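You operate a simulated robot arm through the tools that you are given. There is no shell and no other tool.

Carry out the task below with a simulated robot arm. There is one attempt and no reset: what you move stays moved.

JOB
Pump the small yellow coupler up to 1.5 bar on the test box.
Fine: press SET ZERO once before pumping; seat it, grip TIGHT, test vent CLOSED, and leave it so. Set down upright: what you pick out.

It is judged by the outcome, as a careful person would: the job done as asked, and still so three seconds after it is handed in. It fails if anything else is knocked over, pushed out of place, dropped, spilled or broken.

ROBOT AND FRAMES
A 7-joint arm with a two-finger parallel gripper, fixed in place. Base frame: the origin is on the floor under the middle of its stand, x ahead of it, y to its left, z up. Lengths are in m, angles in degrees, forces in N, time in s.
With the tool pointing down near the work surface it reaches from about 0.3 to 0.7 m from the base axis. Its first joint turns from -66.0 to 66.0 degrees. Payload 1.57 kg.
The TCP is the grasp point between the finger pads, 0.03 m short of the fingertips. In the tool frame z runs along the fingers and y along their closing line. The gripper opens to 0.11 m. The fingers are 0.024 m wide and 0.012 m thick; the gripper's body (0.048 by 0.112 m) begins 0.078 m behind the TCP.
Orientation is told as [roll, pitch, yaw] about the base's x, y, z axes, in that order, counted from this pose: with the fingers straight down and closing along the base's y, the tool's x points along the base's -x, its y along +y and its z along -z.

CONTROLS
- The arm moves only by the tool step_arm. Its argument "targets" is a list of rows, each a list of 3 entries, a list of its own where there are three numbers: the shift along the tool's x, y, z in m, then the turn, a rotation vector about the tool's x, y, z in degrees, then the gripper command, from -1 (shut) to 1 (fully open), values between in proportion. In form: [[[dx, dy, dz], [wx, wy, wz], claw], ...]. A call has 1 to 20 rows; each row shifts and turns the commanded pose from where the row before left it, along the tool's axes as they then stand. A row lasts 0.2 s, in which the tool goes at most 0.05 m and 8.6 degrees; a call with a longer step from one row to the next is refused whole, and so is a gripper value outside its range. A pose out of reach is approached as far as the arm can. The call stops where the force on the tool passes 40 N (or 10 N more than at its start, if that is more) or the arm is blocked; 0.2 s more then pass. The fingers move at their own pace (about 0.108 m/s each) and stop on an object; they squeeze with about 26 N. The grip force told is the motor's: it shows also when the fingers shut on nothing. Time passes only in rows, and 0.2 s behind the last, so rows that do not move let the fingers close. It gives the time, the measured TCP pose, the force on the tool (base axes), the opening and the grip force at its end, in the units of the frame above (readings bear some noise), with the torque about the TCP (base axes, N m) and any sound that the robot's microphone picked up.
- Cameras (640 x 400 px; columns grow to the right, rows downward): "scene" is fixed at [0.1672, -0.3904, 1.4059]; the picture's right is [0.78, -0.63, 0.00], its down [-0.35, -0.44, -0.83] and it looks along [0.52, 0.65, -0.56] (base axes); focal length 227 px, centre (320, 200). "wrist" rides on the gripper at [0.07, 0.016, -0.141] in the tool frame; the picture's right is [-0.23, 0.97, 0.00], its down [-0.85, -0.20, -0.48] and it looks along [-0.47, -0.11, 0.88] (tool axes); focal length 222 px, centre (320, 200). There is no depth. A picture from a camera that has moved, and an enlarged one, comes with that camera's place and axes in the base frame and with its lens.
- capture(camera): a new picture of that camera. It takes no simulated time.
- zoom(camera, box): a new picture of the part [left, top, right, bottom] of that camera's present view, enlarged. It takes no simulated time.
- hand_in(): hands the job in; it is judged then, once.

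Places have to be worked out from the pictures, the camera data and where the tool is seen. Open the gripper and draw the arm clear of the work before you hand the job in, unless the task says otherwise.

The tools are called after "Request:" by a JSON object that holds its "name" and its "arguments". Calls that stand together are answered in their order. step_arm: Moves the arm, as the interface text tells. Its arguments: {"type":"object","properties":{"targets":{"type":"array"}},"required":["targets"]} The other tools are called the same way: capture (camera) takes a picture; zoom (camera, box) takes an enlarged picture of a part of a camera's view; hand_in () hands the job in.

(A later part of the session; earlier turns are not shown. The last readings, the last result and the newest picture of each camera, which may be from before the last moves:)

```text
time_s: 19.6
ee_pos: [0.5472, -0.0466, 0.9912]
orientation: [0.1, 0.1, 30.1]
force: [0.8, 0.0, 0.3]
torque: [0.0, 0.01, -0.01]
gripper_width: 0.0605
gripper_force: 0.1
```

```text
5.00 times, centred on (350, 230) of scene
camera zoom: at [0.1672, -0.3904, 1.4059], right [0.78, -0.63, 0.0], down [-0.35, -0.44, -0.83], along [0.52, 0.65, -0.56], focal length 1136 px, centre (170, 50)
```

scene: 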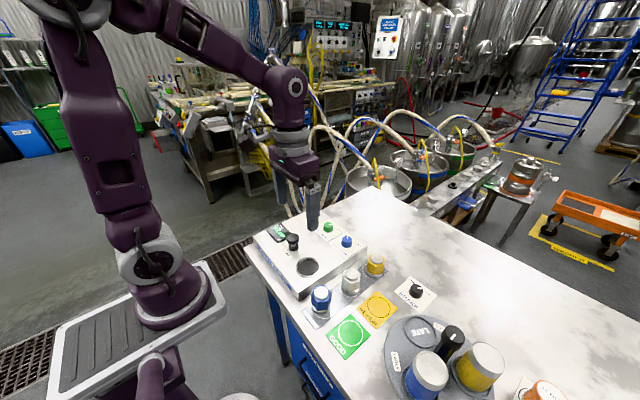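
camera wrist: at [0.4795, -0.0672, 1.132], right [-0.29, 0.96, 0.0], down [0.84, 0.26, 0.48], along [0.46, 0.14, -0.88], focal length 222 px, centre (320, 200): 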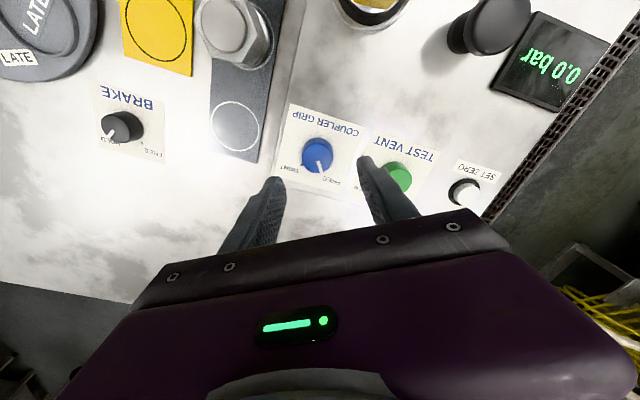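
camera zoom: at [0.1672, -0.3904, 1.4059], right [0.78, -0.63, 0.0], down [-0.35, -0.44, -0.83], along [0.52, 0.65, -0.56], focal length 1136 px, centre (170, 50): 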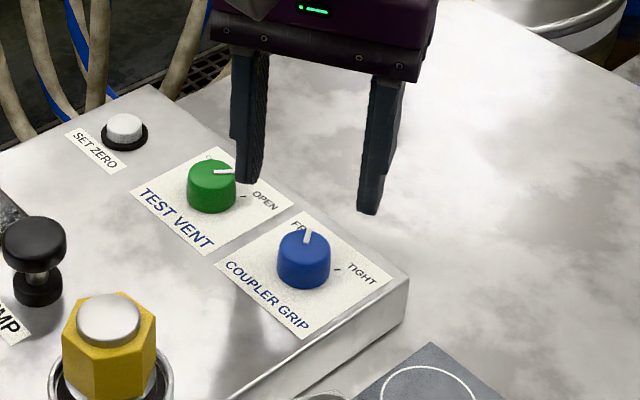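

Reprojection puts the knob +4.4 mm in tool x and -2 mm in tool y from the TCP, and the scene view confirms it. I correct, lower so the fingertips straddle the knob just above the panel, and close.

Request:
{"name": "step_arm", "arguments": {"targets": [[[0.0044, -0.002, 0.015], [0, 0, 0], 0.1], [[0, 0, 0.02], [0, 0, 0], 0.1], [[0, 0, 0.017], [0, 0, 0], 0.1], [[0, 0, 0], [0, 0, 0], 0.1]]}}

Request:
{"name": "zoom", "arguments": {"camera": "wrist", "box": [260, 110, 400, 210]}}

Request:
{"name": "zoom", "arguments": {"camera": "scene", "box": [300, 190, 400, 270]}}

```text
time_s: 20.6
ee_pos: [0.5433, -0.05, 0.939]
orientation: [0.0, 0.0, 29.9]
force: [0.0, -0.2, 0.2]
torque: [-0.01, 0.02, 0.03]
gripper_width: 0.0603
gripper_force: 0.2
```

```text
4.00 times, centred on (330, 160) of wrist
camera zoom: at [0.4764, -0.0706, 1.0798], right [-0.29, 0.96, 0.0], down [0.84, 0.25, 0.48], along [0.46, 0.14, -0.88], focal length 888 px, centre (280, 360)
```

zoom: 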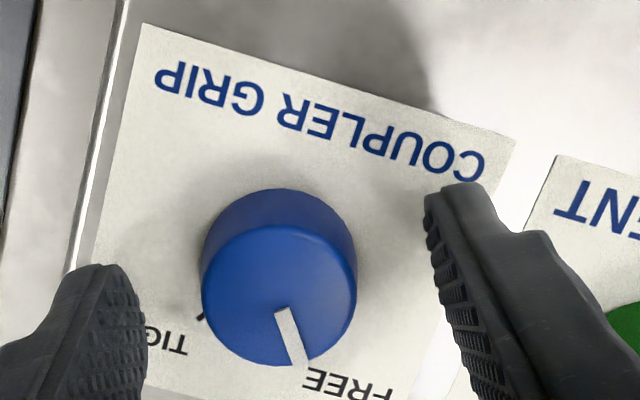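

```text
5.00 times, centred on (350, 230) of scene
camera zoom: at [0.1672, -0.3904, 1.4059], right [0.78, -0.63, 0.0], down [-0.35, -0.44, -0.83], along [0.52, 0.65, -0.56], focal length 1136 px, centre (170, 50)
```

zoom: 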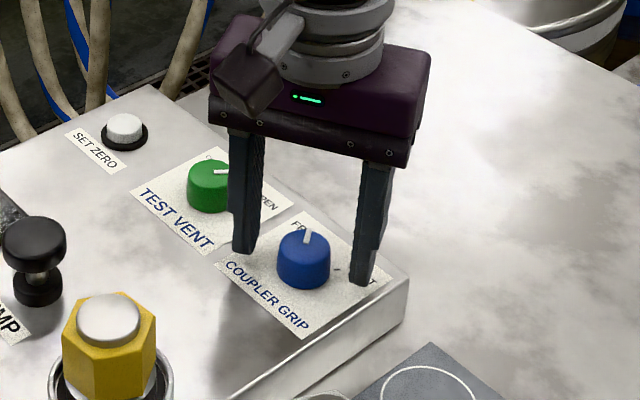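

The knob is centred between the fingers within 1 mm. I close on it.

Request:
{"name": "step_arm", "arguments": {"targets": [[[0, 0, 0], [0, 0, 0], -0.2], [[0, 0, 0], [0, 0, 0], -0.5], [[0, 0, 0], [0, 0, 0], -1], [[0, 0, 0], [0, 0, 0], -1]]}}

```text
time_s: 21.6
ee_pos: [0.5432, -0.0507, 0.9391]
orientation: [0.0, 0.0, 30.0]
force: [3.1, -5.8, -4.9]
torque: [-0.16, -0.12, -0.02]
gripper_width: 0.0315
gripper_force: 39.7
```

The knob is held at 31.5 mm. I turn it 60° clockwise (seen from above) toward TIGHT.

Request:
{"name": "step_arm", "arguments": {"targets": [[[0, 0, 0], [0, 0, 6], -1], [[0, 0, 0], [0, 0, 6], -1], [[0, 0, 0], [0, 0, 6], -1], [[0, 0, 0], [0, 0, 6], -1], [[0, 0, 0], [0, 0, 6], -1], [[0, 0, 0], [0, 0, 6], -1], [[0, 0, 0], [0, 0, 6], -1], [[0, 0, 0], [0, 0, 6], -1], [[0, 0, 0], [0, 0, 6], -1], [[0, 0, 0], [0, 0, 6], -1], [[0, 0, 0], [0, 0, 0], -1]]}}

Request:
{"name": "zoom", "arguments": {"camera": "wrist", "box": [260, 110, 400, 210]}}

Request:
{"name": "zoom", "arguments": {"camera": "scene", "box": [300, 190, 400, 270]}}

```text
time_s: 24.0
ee_pos: [0.5436, -0.0497, 0.9387]
orientation: [-0.2, 0.3, -30.1]
force: [-19.1, 3.9, -15.2]
torque: [0.17, 0.75, -0.02]
gripper_width: 0.0313
gripper_force: 39.9
```

```text
4.00 times, centred on (330, 160) of wrist
camera zoom: at [0.4936, -0.0001, 1.0804], right [0.68, 0.73, 0.0], down [0.64, -0.6, 0.48], along [0.35, -0.33, -0.88], focal length 888 px, centre (280, 360)
```

zoom: 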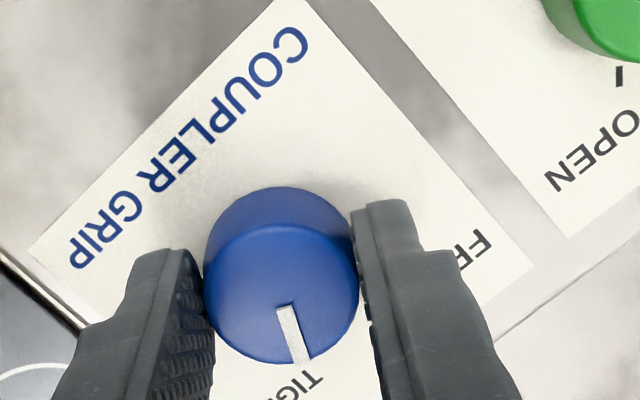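

```text
5.00 times, centred on (350, 230) of scene
camera zoom: at [0.167, -0.3903, 1.406], right [0.78, -0.63, 0.0], down [-0.35, -0.44, -0.83], along [0.52, 0.65, -0.56], focal length 1136 px, centre (170, 50)
```

zoom: 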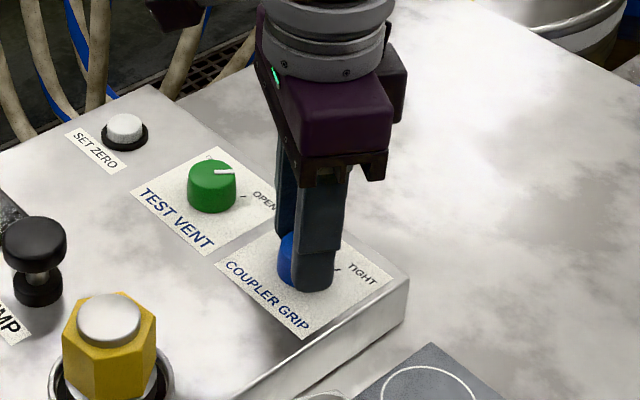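

The pointer turned with the tool and now faces TIGHT. I release the knob and lift to verify its position.

Request:
{"name": "step_arm", "arguments": {"targets": [[[0, 0, 0], [0, 0, 0], -0.2], [[0, 0, 0], [0, 0, 0], 0.1], [[0, 0, 0], [0, 0, 0], 0.1], [[0, 0, -0.02], [0, 0, 0], 0.1], [[0, 0, -0.03], [0, 0, 0], 0.1], [[0, 0, -0.01], [0, 0, 0], 0.1]]}}

Request:
{"name": "zoom", "arguments": {"camera": "wrist", "box": [260, 110, 400, 210]}}

Request:
{"name": "zoom", "arguments": {"camera": "scene", "box": [260, 190, 380, 280]}}

```text
time_s: 25.4
ee_pos: [0.5455, -0.0519, 0.9994]
orientation: [-0.1, 0.0, -30.0]
force: [-0.9, -0.1, 0.1]
torque: [-0.02, -0.01, 0.0]
gripper_width: 0.0608
gripper_force: 0.1
```

```text
4.00 times, centred on (330, 160) of wrist
camera zoom: at [0.4942, -0.0015, 1.1395], right [0.68, 0.73, 0.0], down [0.64, -0.6, 0.48], along [0.35, -0.33, -0.88], focal length 888 px, centre (280, 360)
```

zoom: 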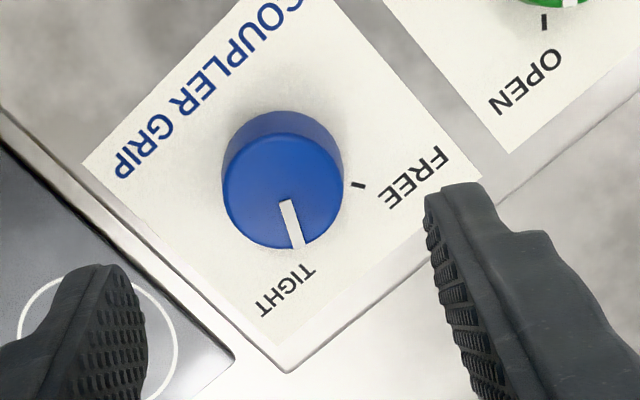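

```text
4.44 times, centred on (320, 235) of scene
camera zoom: at [0.1672, -0.3904, 1.4059], right [0.78, -0.63, 0.0], down [-0.35, -0.44, -0.83], along [0.52, 0.65, -0.56], focal length 1010 px, centre (320, 44)
```

zoom: 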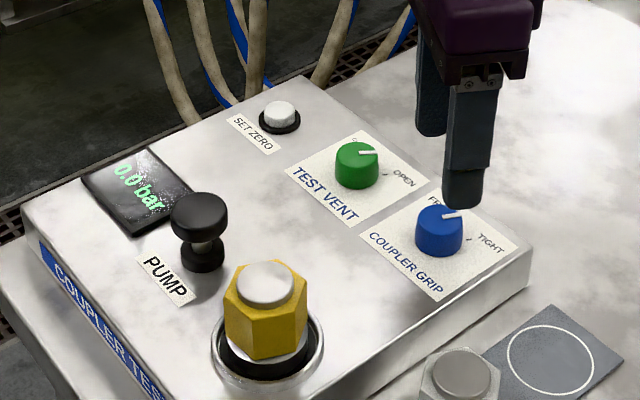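

The grip pointer is at TIGHT (about -30°), with the coupler still upright in the ring. Now I turn back to yaw 0, close the fingers, and move above SET ZERO near (0.541, 0.128) for a look.

Request:
{"name": "step_arm", "arguments": {"targets": [[[0, 0, -0.02], [0, 0, -7.5], 0], [[0, 0, 0], [0, 0, -7.5], -0.5], [[0, 0, 0], [0, 0, -7.5], -1], [[0, 0, 0], [0, 0, -7.5], -1], [[0.001, 0.045, 0], [0, 0, 0], -1], [[0.001, 0.045, 0], [0, 0, 0], -1], [[0.001, 0.045, 0], [0, 0, 0], -1], [[0.001, 0.044, 0], [0, 0, 0], -1], [[0, 0, 0], [0, 0, 0], -1]]}}

Request:
{"name": "capture", "arguments": {"camera": "wrist"}}

Request:
{"name": "zoom", "arguments": {"camera": "wrist", "box": [260, 100, 400, 200]}}

Request:
{"name": "zoom", "arguments": {"camera": "scene", "box": [280, 160, 360, 240]}}

```text
time_s: 27.4
ee_pos: [0.5392, 0.1318, 1.0187]
orientation: [-0.1, 0.0, 0.1]
force: [-0.2, -0.3, 0.4]
torque: [-0.01, 0.01, 0.0]
gripper_width: 0.0
gripper_force: 21.2
```

```text
taken
camera wrist: at [0.4709, 0.1474, 1.1603], right [0.23, 0.97, 0.0], down [0.86, -0.2, 0.48], along [0.47, -0.11, -0.88], focal length 222 px, centre (320, 200)
```

wrist: 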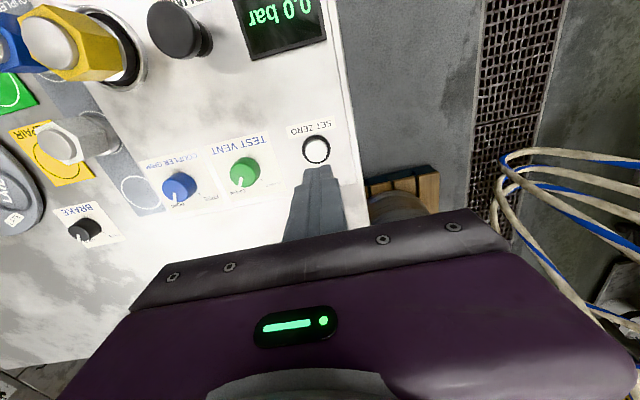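

```text
4.00 times, centred on (330, 150) of wrist
camera zoom: at [0.4709, 0.1474, 1.1603], right [0.23, 0.97, 0.0], down [0.86, -0.2, 0.48], along [0.47, -0.11, -0.88], focal length 888 px, centre (280, 400)
```

zoom: 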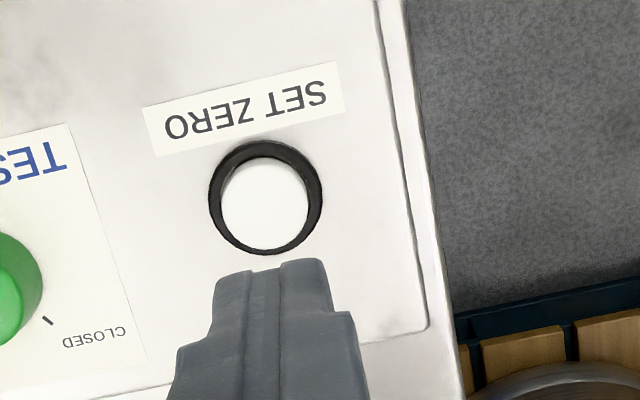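

```text
5.00 times, centred on (320, 200) of scene
camera zoom: at [0.1673, -0.3904, 1.4059], right [0.78, -0.63, 0.0], down [-0.35, -0.44, -0.83], along [0.52, 0.65, -0.56], focal length 1136 px, centre (320, 200)
```

zoom: 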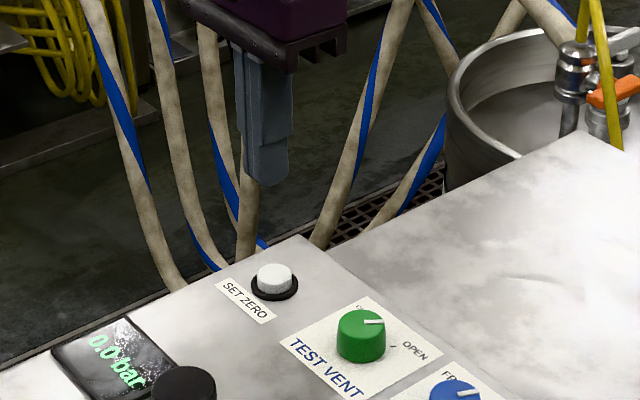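

The button cap is at (0.541, 0.1264), top ≈0.910, so I need -5 mm in tool y. I lower to about 8 mm above the cap first.

Request:
{"name": "step_arm", "arguments": {"targets": [[[0, -0.005, 0.02], [0, 0, 0], -1], [[0, 0, 0.025], [0, 0, 0], -1], [[0, 0, 0.025], [0, 0, 0], -1], [[0, 0, 0], [0, 0, 0], -1]]}}

Request:
{"name": "zoom", "arguments": {"camera": "scene", "box": [280, 180, 340, 240]}}

Request:
{"name": "zoom", "arguments": {"camera": "wrist", "box": [260, 110, 400, 210]}}

```text
time_s: 28.4
ee_pos: [0.539, 0.126, 0.9511]
orientation: [0.1, 0.0, 0.0]
force: [0.0, -0.4, 0.9]
torque: [0.02, -0.01, 0.02]
gripper_width: 0.0
gripper_force: 20.8
```

```text
6.67 times, centred on (310, 210) of scene
camera zoom: at [0.1672, -0.3904, 1.4059], right [0.78, -0.63, 0.0], down [-0.35, -0.44, -0.83], along [0.52, 0.65, -0.56], focal length 1514 px, centre (387, 133)
```

zoom: 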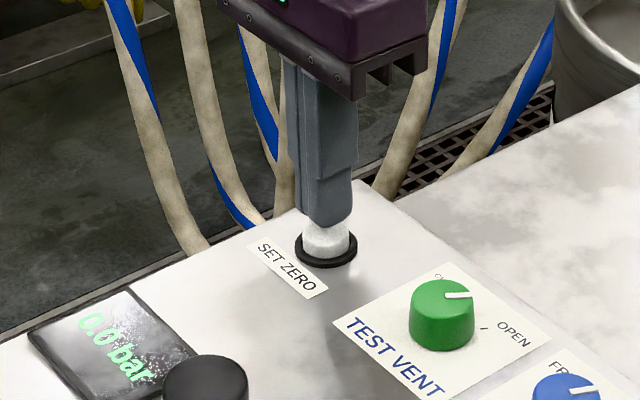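

```text
4.00 times, centred on (330, 160) of wrist
camera zoom: at [0.4714, 0.1429, 1.0924], right [0.23, 0.97, 0.0], down [0.85, -0.2, 0.48], along [0.47, -0.11, -0.88], focal length 888 px, centre (280, 360)
```

zoom: 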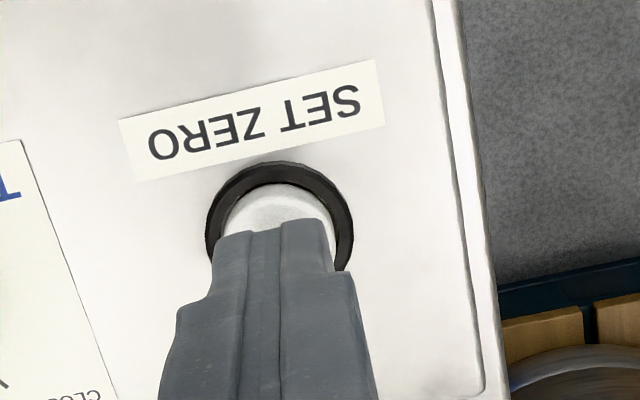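

The closed fingertips are centred over the white cap with a small gap. I press down in small steps and watch the force and sound.

Request:
{"name": "step_arm", "arguments": {"targets": [[[0, 0, 0.003], [0, 0, 0], -1], [[0, 0, 0.003], [0, 0, 0], -1], [[0, 0, 0], [0, 0, 0], -1]]}}

Request:
{"name": "step_arm", "arguments": {"targets": [[[0, 0, 0.003], [0, 0, 0], -1], [[0, 0, 0], [0, 0, 0], -1]]}}

```text
time_s: 29.2
ee_pos: [0.5398, 0.1243, 0.945]
orientation: [0.0, 0.0, 0.0]
force: [-0.3, 0.3, -0.1]
torque: [0.0, -0.02, -0.03]
gripper_width: 0.0001
gripper_force: 21.4
```

```text
time_s: 29.8
ee_pos: [0.5407, 0.1244, 0.9418]
orientation: [0.0, 0.0, 0.1]
force: [0.6, 1.9, 0.6]
torque: [-0.02, -0.02, -0.02]
gripper_width: 0.0002
gripper_force: 20.7
```

No contact yet at fingertip z≈0.912. I continue with small steps.

Request:
{"name": "step_arm", "arguments": {"targets": [[[0, 0, 0.002], [0, 0, 0], -1], [[0, 0, 0], [0, 0, 0], -1]]}}

Request:
{"name": "step_arm", "arguments": {"targets": [[[0, 0, 0.002], [0, 0, 0], -1], [[0, 0, 0], [0, 0, 0], -1]]}}

Request:
{"name": "zoom", "arguments": {"camera": "scene", "box": [270, 190, 330, 250]}}

```text
time_s: 30.4
ee_pos: [0.5416, 0.1251, 0.9391]
orientation: [0.0, 0.0, 0.1]
force: [1.3, -1.1, 2.5]
torque: [-0.01, 0.0, -0.02]
gripper_width: 0.0001
gripper_force: 21.0
heard: click
```

```text
time_s: 31.0
ee_pos: [0.5407, 0.1246, 0.9374]
orientation: [0.0, -0.1, 0.1]
force: [2.8, 0.9, 7.4]
torque: [0.06, -0.08, -0.03]
gripper_width: 0.0
gripper_force: 20.8
```

```text
6.67 times, centred on (300, 220) of scene
camera zoom: at [0.1672, -0.3904, 1.4059], right [0.78, -0.63, 0.0], down [-0.35, -0.44, -0.83], along [0.52, 0.65, -0.56], focal length 1514 px, centre (453, 67)
```

zoom: 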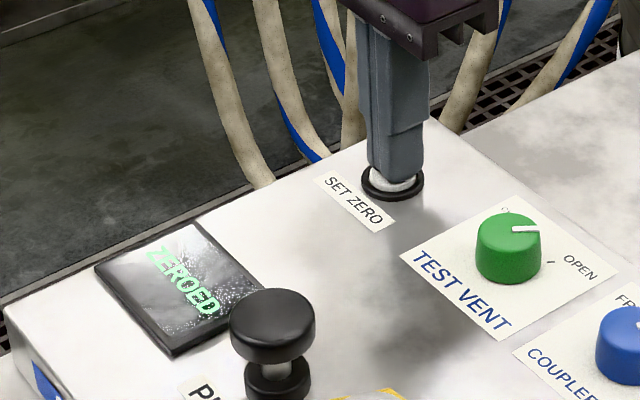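

A click was heard and the display reads ZEROED: one press done. I lift straight up, then move above the vent knob with the tool at yaw -30° and fingers open to 60 mm.

Request:
{"name": "step_arm", "arguments": {"targets": [[[0, 0, -0.02], [0, 0, 0], -1], [[0, 0, -0.04], [0, 0, 0], -1], [[-0.003, -0.0435, 0], [0, 0, 0], -0.5], [[-0.003, -0.0435, 0], [0, 0, 0], 0.1], [[0, 0, 0], [0, 0, 7.5], 0.1], [[0, 0, 0], [0, 0, 7.5], 0.1], [[0, 0, 0], [0, 0, 7.5], 0.1], [[0, 0, 0], [0, 0, 7.5], 0.1], [[0, 0, 0], [0, 0, 0], 0.1]]}}

Request:
{"name": "zoom", "arguments": {"camera": "wrist", "box": [260, 110, 400, 210]}}

Request:
{"name": "zoom", "arguments": {"camera": "scene", "box": [260, 170, 380, 270]}}

```text
time_s: 33.0
ee_pos: [0.5467, 0.0373, 0.9964]
orientation: [0.0, 0.0, -30.1]
force: [0.4, -0.1, 0.1]
torque: [0.01, 0.01, 0.01]
gripper_width: 0.0604
gripper_force: 0.1
```

```text
4.00 times, centred on (330, 160) of wrist
camera zoom: at [0.496, 0.0869, 1.1376], right [0.69, 0.73, 0.0], down [0.64, -0.6, 0.48], along [0.35, -0.33, -0.88], focal length 888 px, centre (280, 360)
```

zoom: 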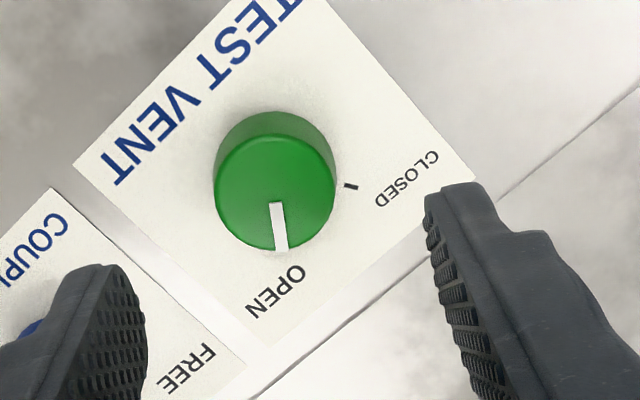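

```text
4.00 times, centred on (320, 220) of scene
camera zoom: at [0.1672, -0.3904, 1.4059], right [0.78, -0.63, 0.0], down [-0.35, -0.44, -0.83], along [0.52, 0.65, -0.56], focal length 909 px, centre (320, 120)
```

zoom: 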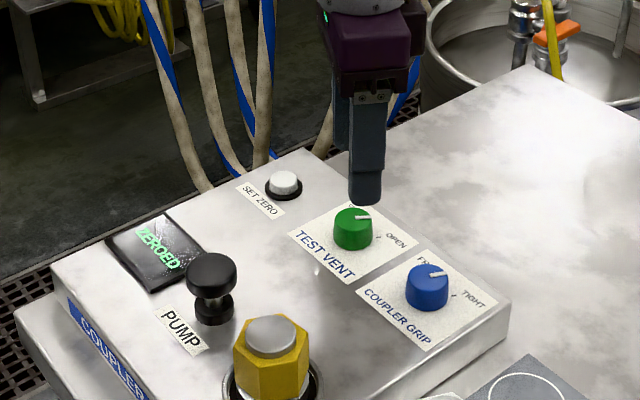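

The vent knob is +2 mm x, -1.5 mm y from the TCP in tool axes. I take tighter zooms to measure pointer angles against the ticks, since the ticks may be nearer ±35° than ±30°.

Request:
{"name": "zoom", "arguments": {"camera": "wrist", "box": [305, 132, 355, 182]}}

Request:
{"name": "zoom", "arguments": {"camera": "scene", "box": [315, 215, 365, 255]}}

```text
8.00 times, centred on (330, 157) of wrist
camera zoom: at [0.496, 0.0869, 1.1376], right [0.69, 0.73, 0.0], down [0.64, -0.6, 0.48], along [0.35, -0.33, -0.88], focal length 1777 px, centre (240, 544)
```

zoom: 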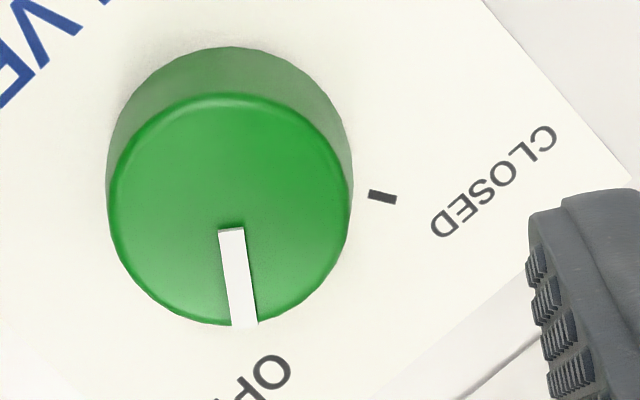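

```text
10.00 times, centred on (340, 235) of scene
camera zoom: at [0.1672, -0.3904, 1.4059], right [0.78, -0.63, 0.0], down [-0.35, -0.44, -0.83], along [0.52, 0.65, -0.56], focal length 2272 px, centre (120, -150)
```

zoom: 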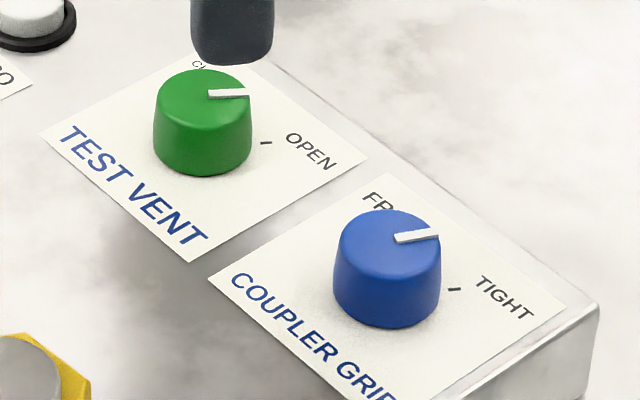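

Measured carefully, the ticks sit near ±35°: the vent pointer is at about -35° (OPEN), and the grip pointer at about -29°, so it is a few degrees short of TIGHT; I will correct it afterwards. First I lower onto the vent knob and grip it.

Request:
{"name": "step_arm", "arguments": {"targets": [[[0.0021, -0.0015, 0.0175], [0, 0, 0], 0.1], [[0, 0, 0.02], [0, 0, 0], 0.1], [[0, 0, 0.02], [0, 0, 0], 0.1], [[0, 0, 0], [0, 0, 0], -0.1], [[0, 0, 0], [0, 0, 0], -0.4], [[0, 0, 0], [0, 0, 0], -1], [[0, 0, 0], [0, 0, 0], -1]]}}

Request:
{"name": "zoom", "arguments": {"camera": "wrist", "box": [260, 120, 400, 220]}}

```text
time_s: 34.6
ee_pos: [0.5445, 0.0373, 0.9384]
orientation: [0.1, 0.0, -30.1]
force: [6.8, 9.3, -8.0]
torque: [0.29, -0.42, -0.02]
gripper_width: 0.0315
gripper_force: 40.1
```

```text
4.00 times, centred on (330, 170) of wrist
camera zoom: at [0.4934, 0.0865, 1.0802], right [0.68, 0.73, 0.0], down [0.64, -0.6, 0.48], along [0.35, -0.33, -0.88], focal length 888 px, centre (280, 320)
```

zoom: 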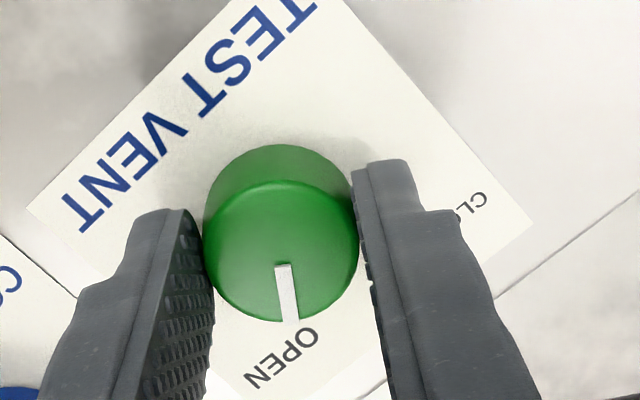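

The vent knob is gripped well. I turn it 70° counter-clockwise (tool -z turn) toward CLOSED.

Request:
{"name": "step_arm", "arguments": {"targets": [[[0, 0, 0], [0, 0, -7], -1], [[0, 0, 0], [0, 0, -7], -1], [[0, 0, 0], [0, 0, -7], -1], [[0, 0, 0], [0, 0, -7], -1], [[0, 0, 0], [0, 0, -7], -1], [[0, 0, 0], [0, 0, -7], -1], [[0, 0, 0], [0, 0, -7], -1], [[0, 0, 0], [0, 0, -7], -1], [[0, 0, 0], [0, 0, -7], -1], [[0, 0, 0], [0, 0, -7], -1], [[0, 0, 0], [0, 0, 0], -1]]}}

Request:
{"name": "zoom", "arguments": {"camera": "wrist", "box": [260, 120, 400, 220]}}

Request:
{"name": "zoom", "arguments": {"camera": "scene", "box": [260, 170, 380, 270]}}

```text
time_s: 37.0
ee_pos: [0.544, 0.0366, 0.9395]
orientation: [-0.1, -0.1, 40.0]
force: [5.1, 6.5, -28.9]
torque: [0.29, -0.2, -0.35]
gripper_width: 0.0314
gripper_force: 40.4
```

```text
4.00 times, centred on (330, 170) of wrist
camera zoom: at [0.4822, 0.0044, 1.0804], right [-0.45, 0.89, 0.0], down [0.78, 0.4, 0.48], along [0.43, 0.22, -0.88], focal length 888 px, centre (280, 320)
```

zoom: 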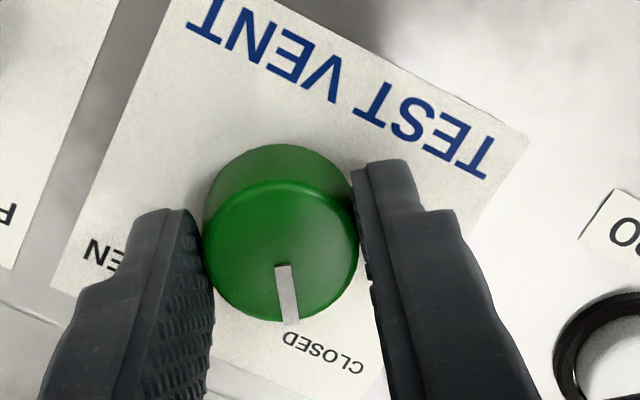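

```text
4.00 times, centred on (320, 220) of scene
camera zoom: at [0.1679, -0.3902, 1.4059], right [0.78, -0.63, 0.0], down [-0.35, -0.44, -0.83], along [0.52, 0.65, -0.56], focal length 909 px, centre (320, 120)
```

zoom: 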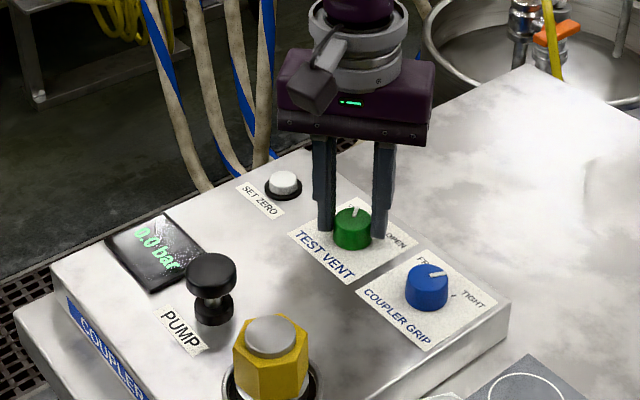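

The torque about z reached -0.35 N m at the end, which suggests the knob met its stop at CLOSED. I release and lift to check.

Request:
{"name": "step_arm", "arguments": {"targets": [[[0, 0, 0], [0, 0, 0], -0.2], [[0, 0, 0], [0, 0, 0], 0.1], [[0, 0, 0], [0, 0, 0], 0.1], [[0, 0, -0.02], [0, 0, 0], 0.1], [[0, 0, -0.03], [0, 0, 0], 0.1], [[0, 0, -0.01], [0, 0, 0], 0.1]]}}

Request:
{"name": "zoom", "arguments": {"camera": "wrist", "box": [290, 125, 360, 175]}}

Request:
{"name": "zoom", "arguments": {"camera": "scene", "box": [315, 215, 365, 255]}}

```text
time_s: 38.4
ee_pos: [0.5453, 0.0367, 0.9994]
orientation: [0.0, 0.0, 40.0]
force: [-0.1, -0.6, 0.2]
torque: [0.01, 0.0, 0.0]
gripper_width: 0.0603
gripper_force: 0.1
```

```text
8.00 times, centred on (325, 150) of wrist
camera zoom: at [0.4825, 0.0051, 1.14], right [-0.45, 0.89, 0.0], down [0.78, 0.4, 0.48], along [0.43, 0.22, -0.88], focal length 1777 px, centre (280, 600)
```

zoom: 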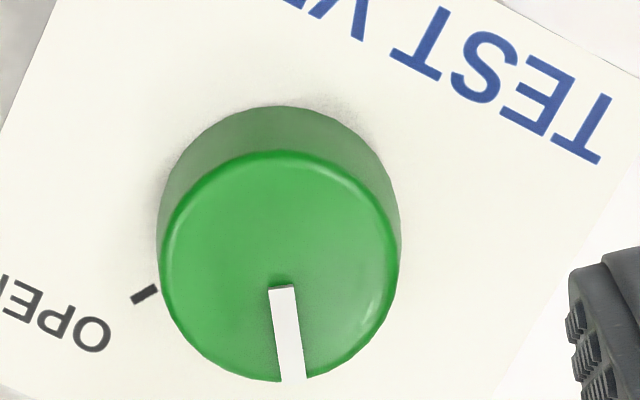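

```text
10.00 times, centred on (340, 235) of scene
camera zoom: at [0.1672, -0.3904, 1.4059], right [0.78, -0.63, 0.0], down [-0.35, -0.44, -0.83], along [0.52, 0.65, -0.56], focal length 2272 px, centre (120, -150)
```

zoom: 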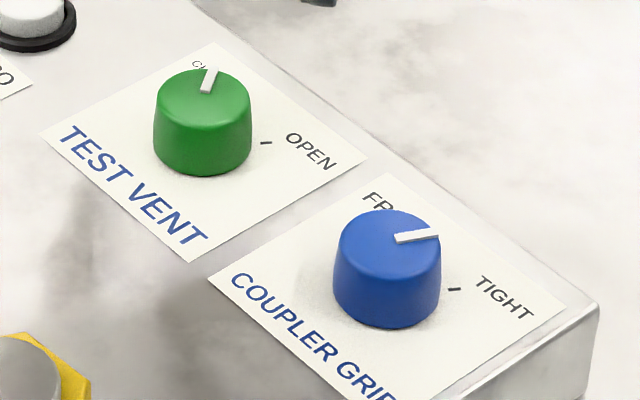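

The vent pointer now stands at about +37°, at the CLOSED mark. I return to the grip knob with yaw 0 to turn it the last few degrees to its TIGHT stop.

Request:
{"name": "step_arm", "arguments": {"targets": [[[0, 0, 0], [0, 0, 8], 0.1], [[0, 0, 0], [0, 0, 8], 0.1], [[0, 0, 0], [0, 0, 8], 0.1], [[0, 0, 0], [0, 0, 8], 0.1], [[0, 0, 0], [0, 0, 8], 0.1], [[0, -0.0435, 0], [0, 0, 0], 0.1], [[0, -0.0435, 0], [0, 0, 0], 0.1], [[0, 0, 0], [0, 0, 0], 0.1]]}}

Request:
{"name": "zoom", "arguments": {"camera": "wrist", "box": [260, 110, 400, 210]}}

```text
time_s: 40.2
ee_pos: [0.5444, -0.0515, 1.0002]
orientation: [0.1, 0.0, 0.0]
force: [-0.8, 0.9, 0.4]
torque: [-0.03, -0.01, -0.01]
gripper_width: 0.0605
gripper_force: 0.1
```

```text
4.00 times, centred on (330, 160) of wrist
camera zoom: at [0.4762, -0.0343, 1.1425], right [0.23, 0.97, 0.0], down [0.85, -0.2, 0.48], along [0.47, -0.11, -0.88], focal length 888 px, centre (280, 360)
```

zoom: 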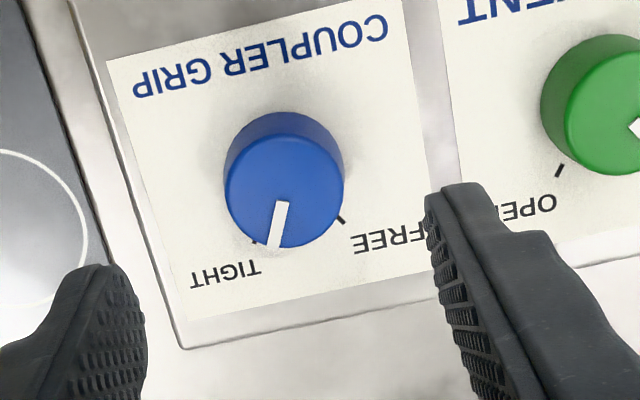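

The pointer here is about 11° short of the TIGHT tick (the tick is visible just beside it). I lower onto the knob, grip it, and turn a further 12° clockwise.

Request:
{"name": "step_arm", "arguments": {"targets": [[[0.0007, 0.0008, 0.02], [0, 0, 0], 0.1], [[0, 0, 0.02], [0, 0, 0], 0.1], [[0, 0, 0.021], [0, 0, 0], 0.1], [[0, 0, 0], [0, 0, 0], -0.1], [[0, 0, 0], [0, 0, 0], -0.4], [[0, 0, 0], [0, 0, 0], -1], [[0, 0, 0], [0, 0, 0], -1], [[0, 0, 0], [0, 0, 3], -1], [[0, 0, 0], [0, 0, 3], -1], [[0, 0, 0], [0, 0, 3], -1], [[0, 0, 0], [0, 0, 3], -1], [[0, 0, 0], [0, 0, 0], -1]]}}

Request:
{"name": "zoom", "arguments": {"camera": "wrist", "box": [260, 120, 400, 220]}}

```text
time_s: 42.8
ee_pos: [0.5432, -0.0497, 0.9394]
orientation: [0.1, -0.1, -12.1]
force: [2.7, -2.8, -2.3]
torque: [-0.04, 0.12, 0.3]
gripper_width: 0.0313
gripper_force: 40.1
```

```text
4.00 times, centred on (330, 170) of wrist
camera zoom: at [0.4805, -0.0188, 1.0799], right [0.43, 0.9, 0.0], down [0.79, -0.37, 0.48], along [0.43, -0.2, -0.88], focal length 888 px, centre (280, 320)
```

zoom: 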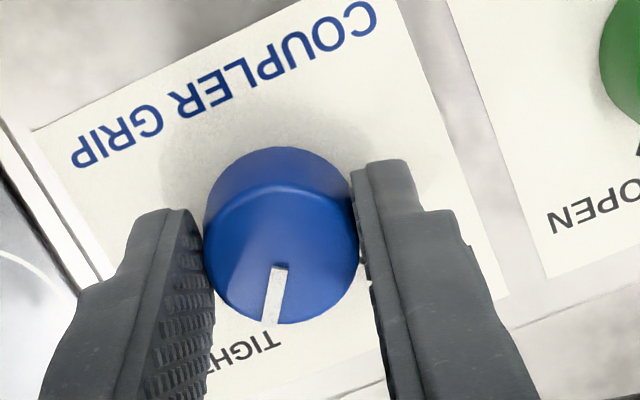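

Torque of 0.3 N m now shows it is against the TIGHT stop, as with the vent. I release, lift and verify.

Request:
{"name": "step_arm", "arguments": {"targets": [[[0, 0, 0], [0, 0, 0], -0.2], [[0, 0, 0], [0, 0, 0], 0.1], [[0, 0, 0], [0, 0, 0], 0.1], [[0, 0, -0.02], [0, 0, 0], 0.1], [[0, 0, -0.03], [0, 0, 0], 0.1], [[0, 0, -0.02], [0, 0, 0], 0.1], [[0, 0, 0], [0, 0, 0], 0.1]]}}

Request:
{"name": "zoom", "arguments": {"camera": "wrist", "box": [260, 110, 400, 210]}}

Request:
{"name": "zoom", "arguments": {"camera": "scene", "box": [315, 215, 365, 255]}}

Request:
{"name": "zoom", "arguments": {"camera": "scene", "box": [250, 190, 350, 290]}}

```text
time_s: 44.4
ee_pos: [0.5435, -0.0485, 1.0085]
orientation: [0.0, 0.1, -12.0]
force: [0.8, -0.4, 0.0]
torque: [0.02, 0.06, -0.02]
gripper_width: 0.0604
gripper_force: 0.0
```

```text
4.00 times, centred on (330, 160) of wrist
camera zoom: at [0.4808, -0.0176, 1.1492], right [0.42, 0.91, 0.0], down [0.79, -0.37, 0.48], along [0.43, -0.2, -0.88], focal length 888 px, centre (280, 360)
```

zoom: 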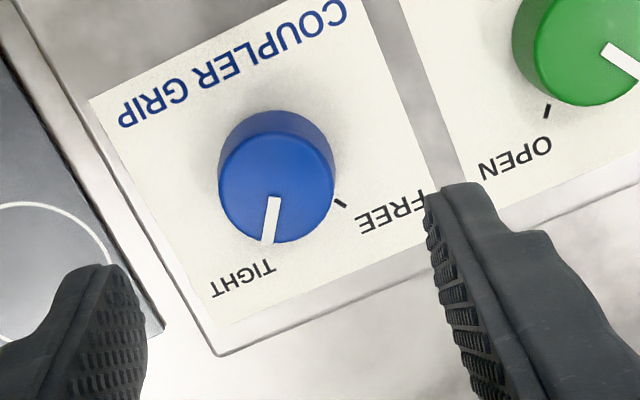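

```text
10.00 times, centred on (340, 235) of scene
camera zoom: at [0.1672, -0.3904, 1.4059], right [0.78, -0.63, 0.0], down [-0.35, -0.44, -0.83], along [0.52, 0.65, -0.56], focal length 2272 px, centre (120, -150)
```

zoom: 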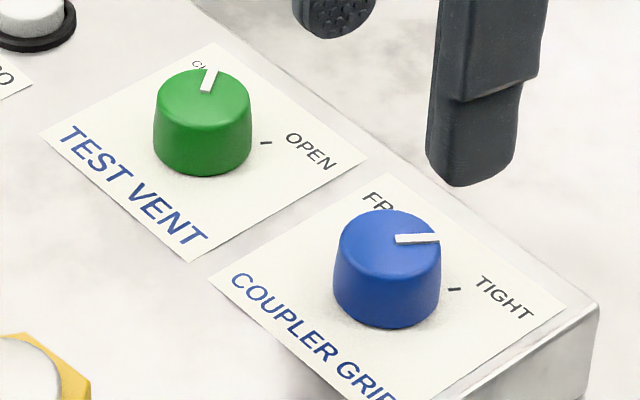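

```text
4.00 times, centred on (300, 240) of scene
camera zoom: at [0.1672, -0.3904, 1.4059], right [0.78, -0.63, 0.0], down [-0.35, -0.44, -0.83], along [0.52, 0.65, -0.56], focal length 909 px, centre (400, 40)
```

zoom: 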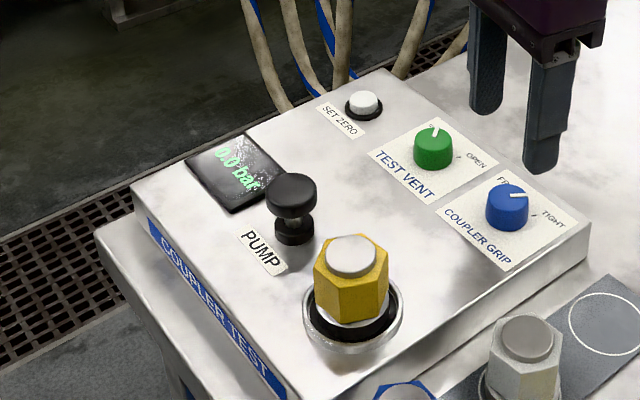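

Both knobs are at their marks (TIGHT, CLOSED) and the display reads 0.0 bar. Now I close the fingers and move above the pump knob, estimated at (0.413, 0.042) with its top at ≈0.937.

Request:
{"name": "step_arm", "arguments": {"targets": [[[0, 0, -0.025], [0, 0, -6], -0.3], [[0, 0, 0], [0, 0, -6], -1], [[0.0329, 0.02275, 0], [0, 0, 0], -1], [[0.0329, 0.02275, 0], [0, 0, 0], -1], [[0.0329, 0.02275, 0], [0, 0, 0], -1], [[0.0329, 0.02275, 0], [0, 0, 0], -1], [[0, 0, 0], [0, 0, 0], -1]]}}

Request:
{"name": "zoom", "arguments": {"camera": "wrist", "box": [240, 80, 400, 200]}}

Request:
{"name": "zoom", "arguments": {"camera": "scene", "box": [250, 170, 350, 270]}}

```text
time_s: 46.0
ee_pos: [0.4107, 0.0424, 1.0343]
orientation: [0.0, 0.0, 0.0]
force: [-0.2, -0.4, 0.0]
torque: [0.01, 0.03, 0.01]
gripper_width: 0.0
gripper_force: 22.0
```

```text
3.33 times, centred on (320, 140) of wrist
camera zoom: at [0.3422, 0.0594, 1.1748], right [0.23, 0.97, 0.0], down [0.85, -0.2, 0.48], along [0.47, -0.11, -0.88], focal length 740 px, centre (320, 400)
```

zoom: 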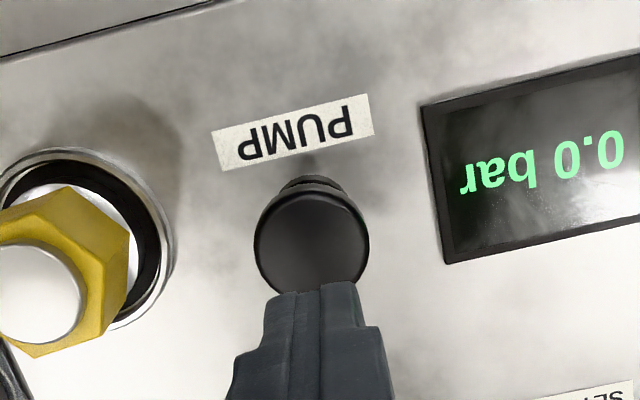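

```text
4.00 times, centred on (300, 220) of scene
camera zoom: at [0.1672, -0.3904, 1.4059], right [0.78, -0.63, 0.0], down [-0.35, -0.44, -0.83], along [0.52, 0.65, -0.56], focal length 909 px, centre (400, 120)
```

zoom: 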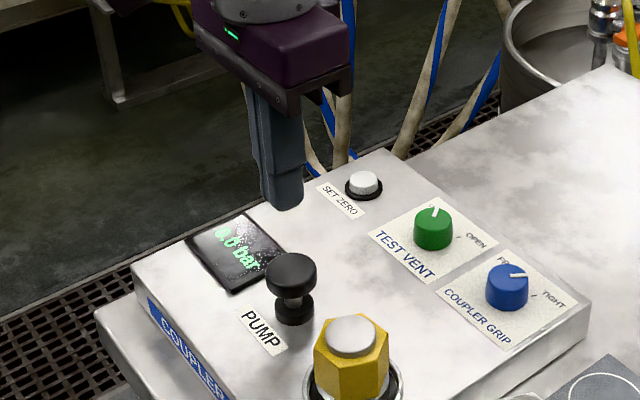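

The pump cap centre is at (0.4115, 0.040), top ≈0.939, radius ≈19 mm. I make the small correction and lower to just above the cap.

Request:
{"name": "step_arm", "arguments": {"targets": [[[0.002, -0.0025, 0.02], [0, 0, 0], -1], [[0, 0, 0.025], [0, 0, 0], -1], [[0, 0, 0.012], [0, 0, 0], -1], [[0, 0, 0], [0, 0, 0], -1]]}}

Request:
{"name": "zoom", "arguments": {"camera": "scene", "box": [260, 190, 330, 260]}}

Request:
{"name": "zoom", "arguments": {"camera": "wrist", "box": [240, 80, 400, 200]}}

```text
time_s: 47.0
ee_pos: [0.4108, 0.04, 0.9769]
orientation: [0.0, 0.0, -0.1]
force: [-0.2, 0.0, -0.4]
torque: [0.0, -0.01, 0.05]
gripper_width: 0.0
gripper_force: 21.3
```

```text
5.71 times, centred on (295, 225) of scene
camera zoom: at [0.1673, -0.3904, 1.4059], right [0.78, -0.63, 0.0], down [-0.35, -0.44, -0.83], along [0.52, 0.65, -0.56], focal length 1298 px, centre (463, 57)
```

zoom: 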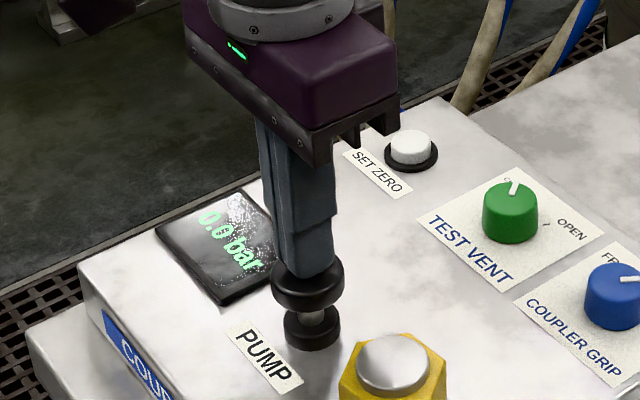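

```text
3.33 times, centred on (320, 140) of wrist
camera zoom: at [0.3416, 0.0568, 1.118], right [0.23, 0.97, 0.0], down [0.85, -0.2, 0.48], along [0.47, -0.11, -0.88], focal length 740 px, centre (320, 400)
```

zoom: 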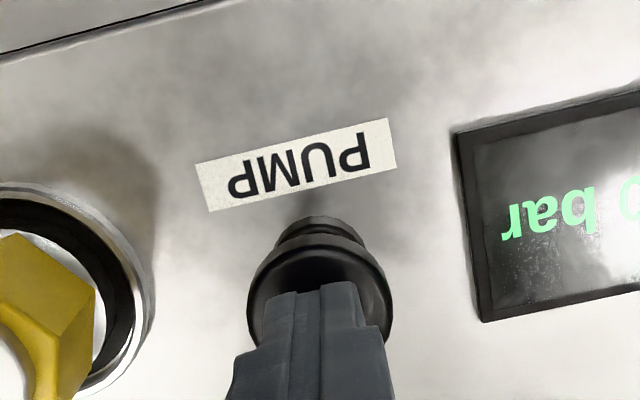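

The fingertips are centred just above the pump cap. I press down in small steps, watching force and display.

Request:
{"name": "step_arm", "arguments": {"targets": [[[0, 0, 0.004], [0, 0, 0], -1], [[0, 0, 0.004], [0, 0, 0], -1], [[0, 0, 0], [0, 0, 0], -1]]}}

Request:
{"name": "step_arm", "arguments": {"targets": [[[0, 0, 0.004], [0, 0, 0], -1], [[0, 0, 0], [0, 0, 0], -1]]}}

Request:
{"name": "zoom", "arguments": {"camera": "scene", "box": [260, 190, 330, 260]}}

```text
time_s: 47.8
ee_pos: [0.4107, 0.0394, 0.969]
orientation: [0.0, -0.1, 0.0]
force: [0.5, 0.4, 1.8]
torque: [0.06, 0.0, -0.01]
gripper_width: 0.0
gripper_force: 21.0
```

```text
time_s: 48.4
ee_pos: [0.41, 0.0388, 0.9645]
orientation: [0.0, 0.0, 0.0]
force: [-0.8, 1.8, 2.2]
torque: [0.04, 0.03, -0.01]
gripper_width: 0.0001
gripper_force: 21.0
```

```text
5.71 times, centred on (295, 225) of scene
camera zoom: at [0.1672, -0.3904, 1.4059], right [0.78, -0.63, 0.0], down [-0.35, -0.44, -0.83], along [0.52, 0.65, -0.56], focal length 1298 px, centre (463, 57)
```

zoom: 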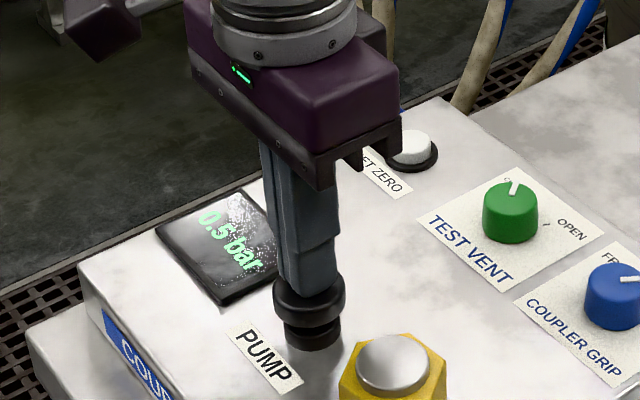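

The display already reads 0.5 bar on this stroke with only about 2 N. I raise the tool to let the plunger return and check that the reading holds.

Request:
{"name": "step_arm", "arguments": {"targets": [[[0, 0, -0.006], [0, 0, 0], -1], [[0, 0, -0.007], [0, 0, 0], -1], [[0, 0, 0], [0, 0, 0], -1], [[0, 0, 0], [0, 0, 0], -1]]}}

Request:
{"name": "zoom", "arguments": {"camera": "scene", "box": [260, 190, 330, 260]}}

Request:
{"name": "zoom", "arguments": {"camera": "scene", "box": [260, 205, 300, 245]}}

```text
time_s: 49.4
ee_pos: [0.4114, 0.039, 0.9779]
orientation: [0.0, -0.1, 0.0]
force: [-0.1, 0.7, 0.3]
torque: [-0.01, 0.0, 0.01]
gripper_width: 0.0
gripper_force: 21.3
```

```text
5.71 times, centred on (295, 225) of scene
camera zoom: at [0.1672, -0.3904, 1.4059], right [0.78, -0.63, 0.0], down [-0.35, -0.44, -0.83], along [0.52, 0.65, -0.56], focal length 1298 px, centre (463, 57)
```

zoom: 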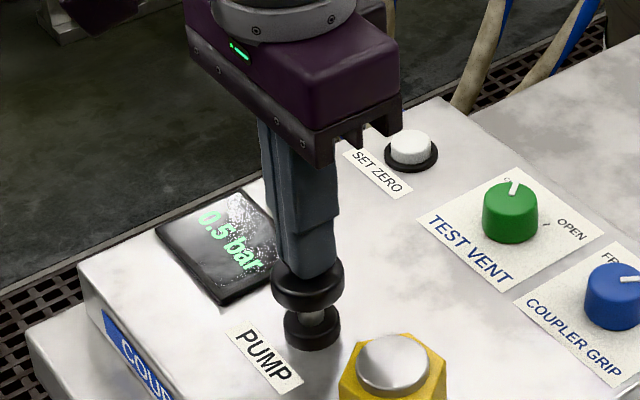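

```text
10.00 times, centred on (280, 225) of scene
camera zoom: at [0.1672, -0.3904, 1.4059], right [0.78, -0.63, 0.0], down [-0.35, -0.44, -0.83], along [0.52, 0.65, -0.56], focal length 2272 px, centre (720, -50)
```

zoom: 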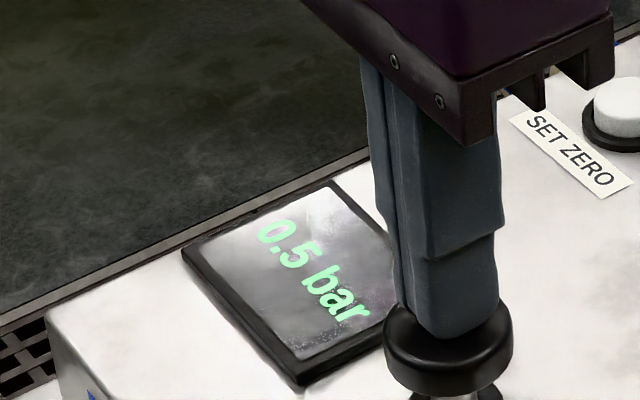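

The reading holds at 0.5 bar and the plunger has returned. I do the second stroke to the same depth.

Request:
{"name": "step_arm", "arguments": {"targets": [[[0, 0, 0.005], [0, 0, 0], -1], [[0, 0, 0.004], [0, 0, 0], -1], [[0, 0, 0.004], [0, 0, 0], -1], [[0, 0, 0], [0, 0, 0], -1], [[0, 0, -0.006], [0, 0, 0], -1], [[0, 0, -0.007], [0, 0, 0], -1], [[0, 0, 0], [0, 0, 0], -1], [[0, 0, 0], [0, 0, 0], -1]]}}

Request:
{"name": "zoom", "arguments": {"camera": "scene", "box": [260, 205, 300, 245]}}

```text
time_s: 51.2
ee_pos: [0.4095, 0.039, 0.977]
orientation: [-0.1, 0.1, -0.1]
force: [0.0, -0.4, -1.1]
torque: [-0.01, 0.02, 0.0]
gripper_width: 0.0
gripper_force: 20.9
```

```text
10.00 times, centred on (280, 225) of scene
camera zoom: at [0.1672, -0.3904, 1.4059], right [0.78, -0.63, 0.0], down [-0.35, -0.44, -0.83], along [0.52, 0.65, -0.56], focal length 2272 px, centre (720, -50)
```

zoom: 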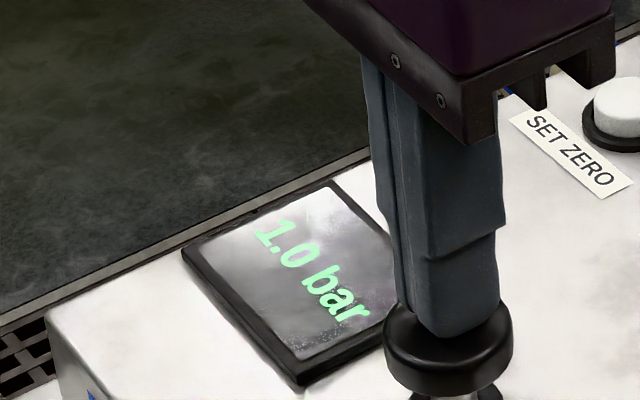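

The display reads 1.0 bar, so each stroke adds 0.5 bar. I do the third and last stroke.

Request:
{"name": "step_arm", "arguments": {"targets": [[[0, 0, 0.005], [0, 0, 0], -1], [[0, 0, 0.004], [0, 0, 0], -1], [[0, 0, 0.004], [0, 0, 0], -1], [[0, 0, 0], [0, 0, 0], -1], [[0, 0, -0.006], [0, 0, 0], -1], [[0, 0, -0.007], [0, 0, 0], -1], [[0, 0, 0], [0, 0, 0], -1], [[0, 0, 0], [0, 0, 0], -1]]}}

Request:
{"name": "zoom", "arguments": {"camera": "scene", "box": [260, 205, 300, 245]}}

```text
time_s: 53.0
ee_pos: [0.4113, 0.0396, 0.9779]
orientation: [0.0, 0.1, 0.0]
force: [0.6, -0.3, -0.2]
torque: [-0.02, 0.0, 0.02]
gripper_width: 0.0001
gripper_force: 21.2
```

```text
10.00 times, centred on (280, 225) of scene
camera zoom: at [0.1672, -0.3904, 1.4059], right [0.78, -0.63, 0.0], down [-0.35, -0.44, -0.83], along [0.52, 0.65, -0.56], focal length 2272 px, centre (720, -50)
```

zoom: 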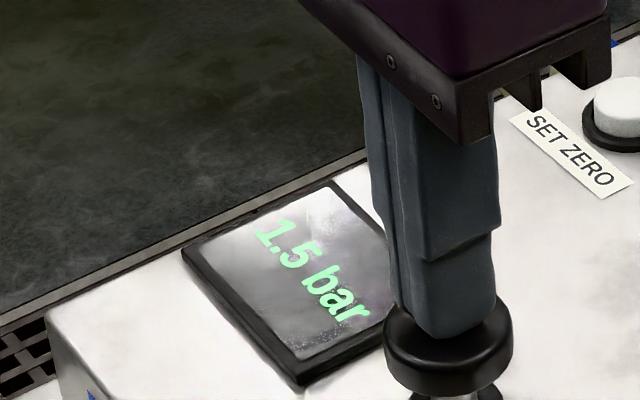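

The display reads 1.5 bar. I lift straight up well clear, open the gripper there, and wait to see whether the pressure holds.

Request:
{"name": "step_arm", "arguments": {"targets": [[[0, 0, -0.03], [0, 0, 0], -1], [[0, 0, -0.045], [0, 0, 0], -1], [[0, 0, -0.045], [0, 0, 0], -1], [[0, 0, -0.045], [0, 0, 0], -1], [[0.01, 0.01, -0.04], [0, 0, 0], 0], [[0.01, 0.01, -0.04], [0, 0, 0], 1], [[0, 0, 0], [0, 0, 0], 1], [[0, 0, 0], [0, 0, 0], 1], [[0, 0, 0], [0, 0, 0], 1], [[0, 0, 0], [0, 0, 0], 1], [[0, 0, 0], [0, 0, 0], 1], [[0, 0, 0], [0, 0, 0], 1], [[0, 0, 0], [0, 0, 0], 1], [[0, 0, 0], [0, 0, 0], 1], [[0, 0, 0], [0, 0, 0], 1]]}}

Request:
{"name": "capture", "arguments": {"camera": "scene"}}

Request:
{"name": "zoom", "arguments": {"camera": "scene", "box": [250, 190, 370, 300]}}

Request:
{"name": "zoom", "arguments": {"camera": "wrist", "box": [180, 40, 420, 230]}}

```text
time_s: 56.2
ee_pos: [0.3902, 0.0585, 1.2218]
orientation: [0.0, 0.1, 0.0]
force: [-0.4, 0.3, 0.8]
torque: [-0.03, 0.02, 0.01]
gripper_width: 0.1101
gripper_force: 0.1
```

```text
taken
```

scene: 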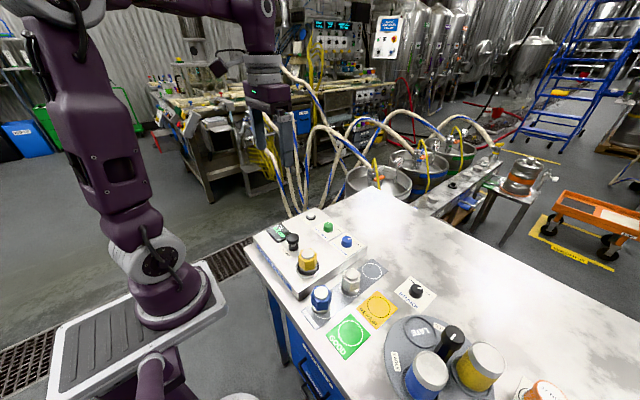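

```text
3.64 times, centred on (310, 245) of scene
camera zoom: at [0.1672, -0.3904, 1.4059], right [0.78, -0.63, 0.0], down [-0.35, -0.44, -0.83], along [0.52, 0.65, -0.56], focal length 826 px, centre (356, 36)
```

zoom: 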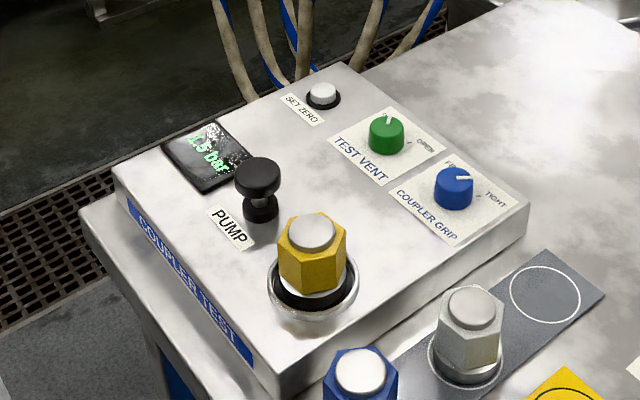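

```text
2.11 times, centred on (300, 135) of wrist
camera zoom: at [0.3222, 0.0755, 1.3629], right [0.23, 0.97, 0.0], down [0.85, -0.2, 0.48], along [0.47, -0.11, -0.88], focal length 468 px, centre (362, 337)
```

zoom: 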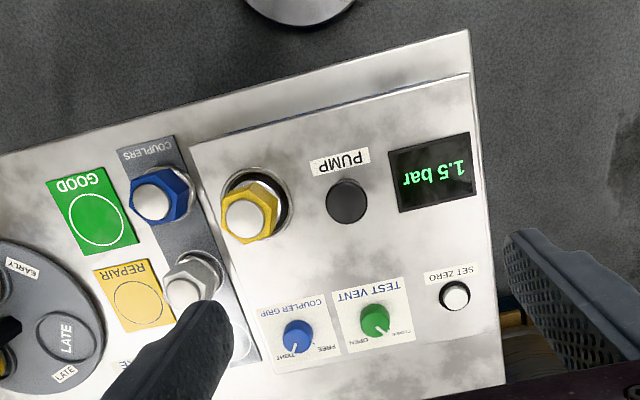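

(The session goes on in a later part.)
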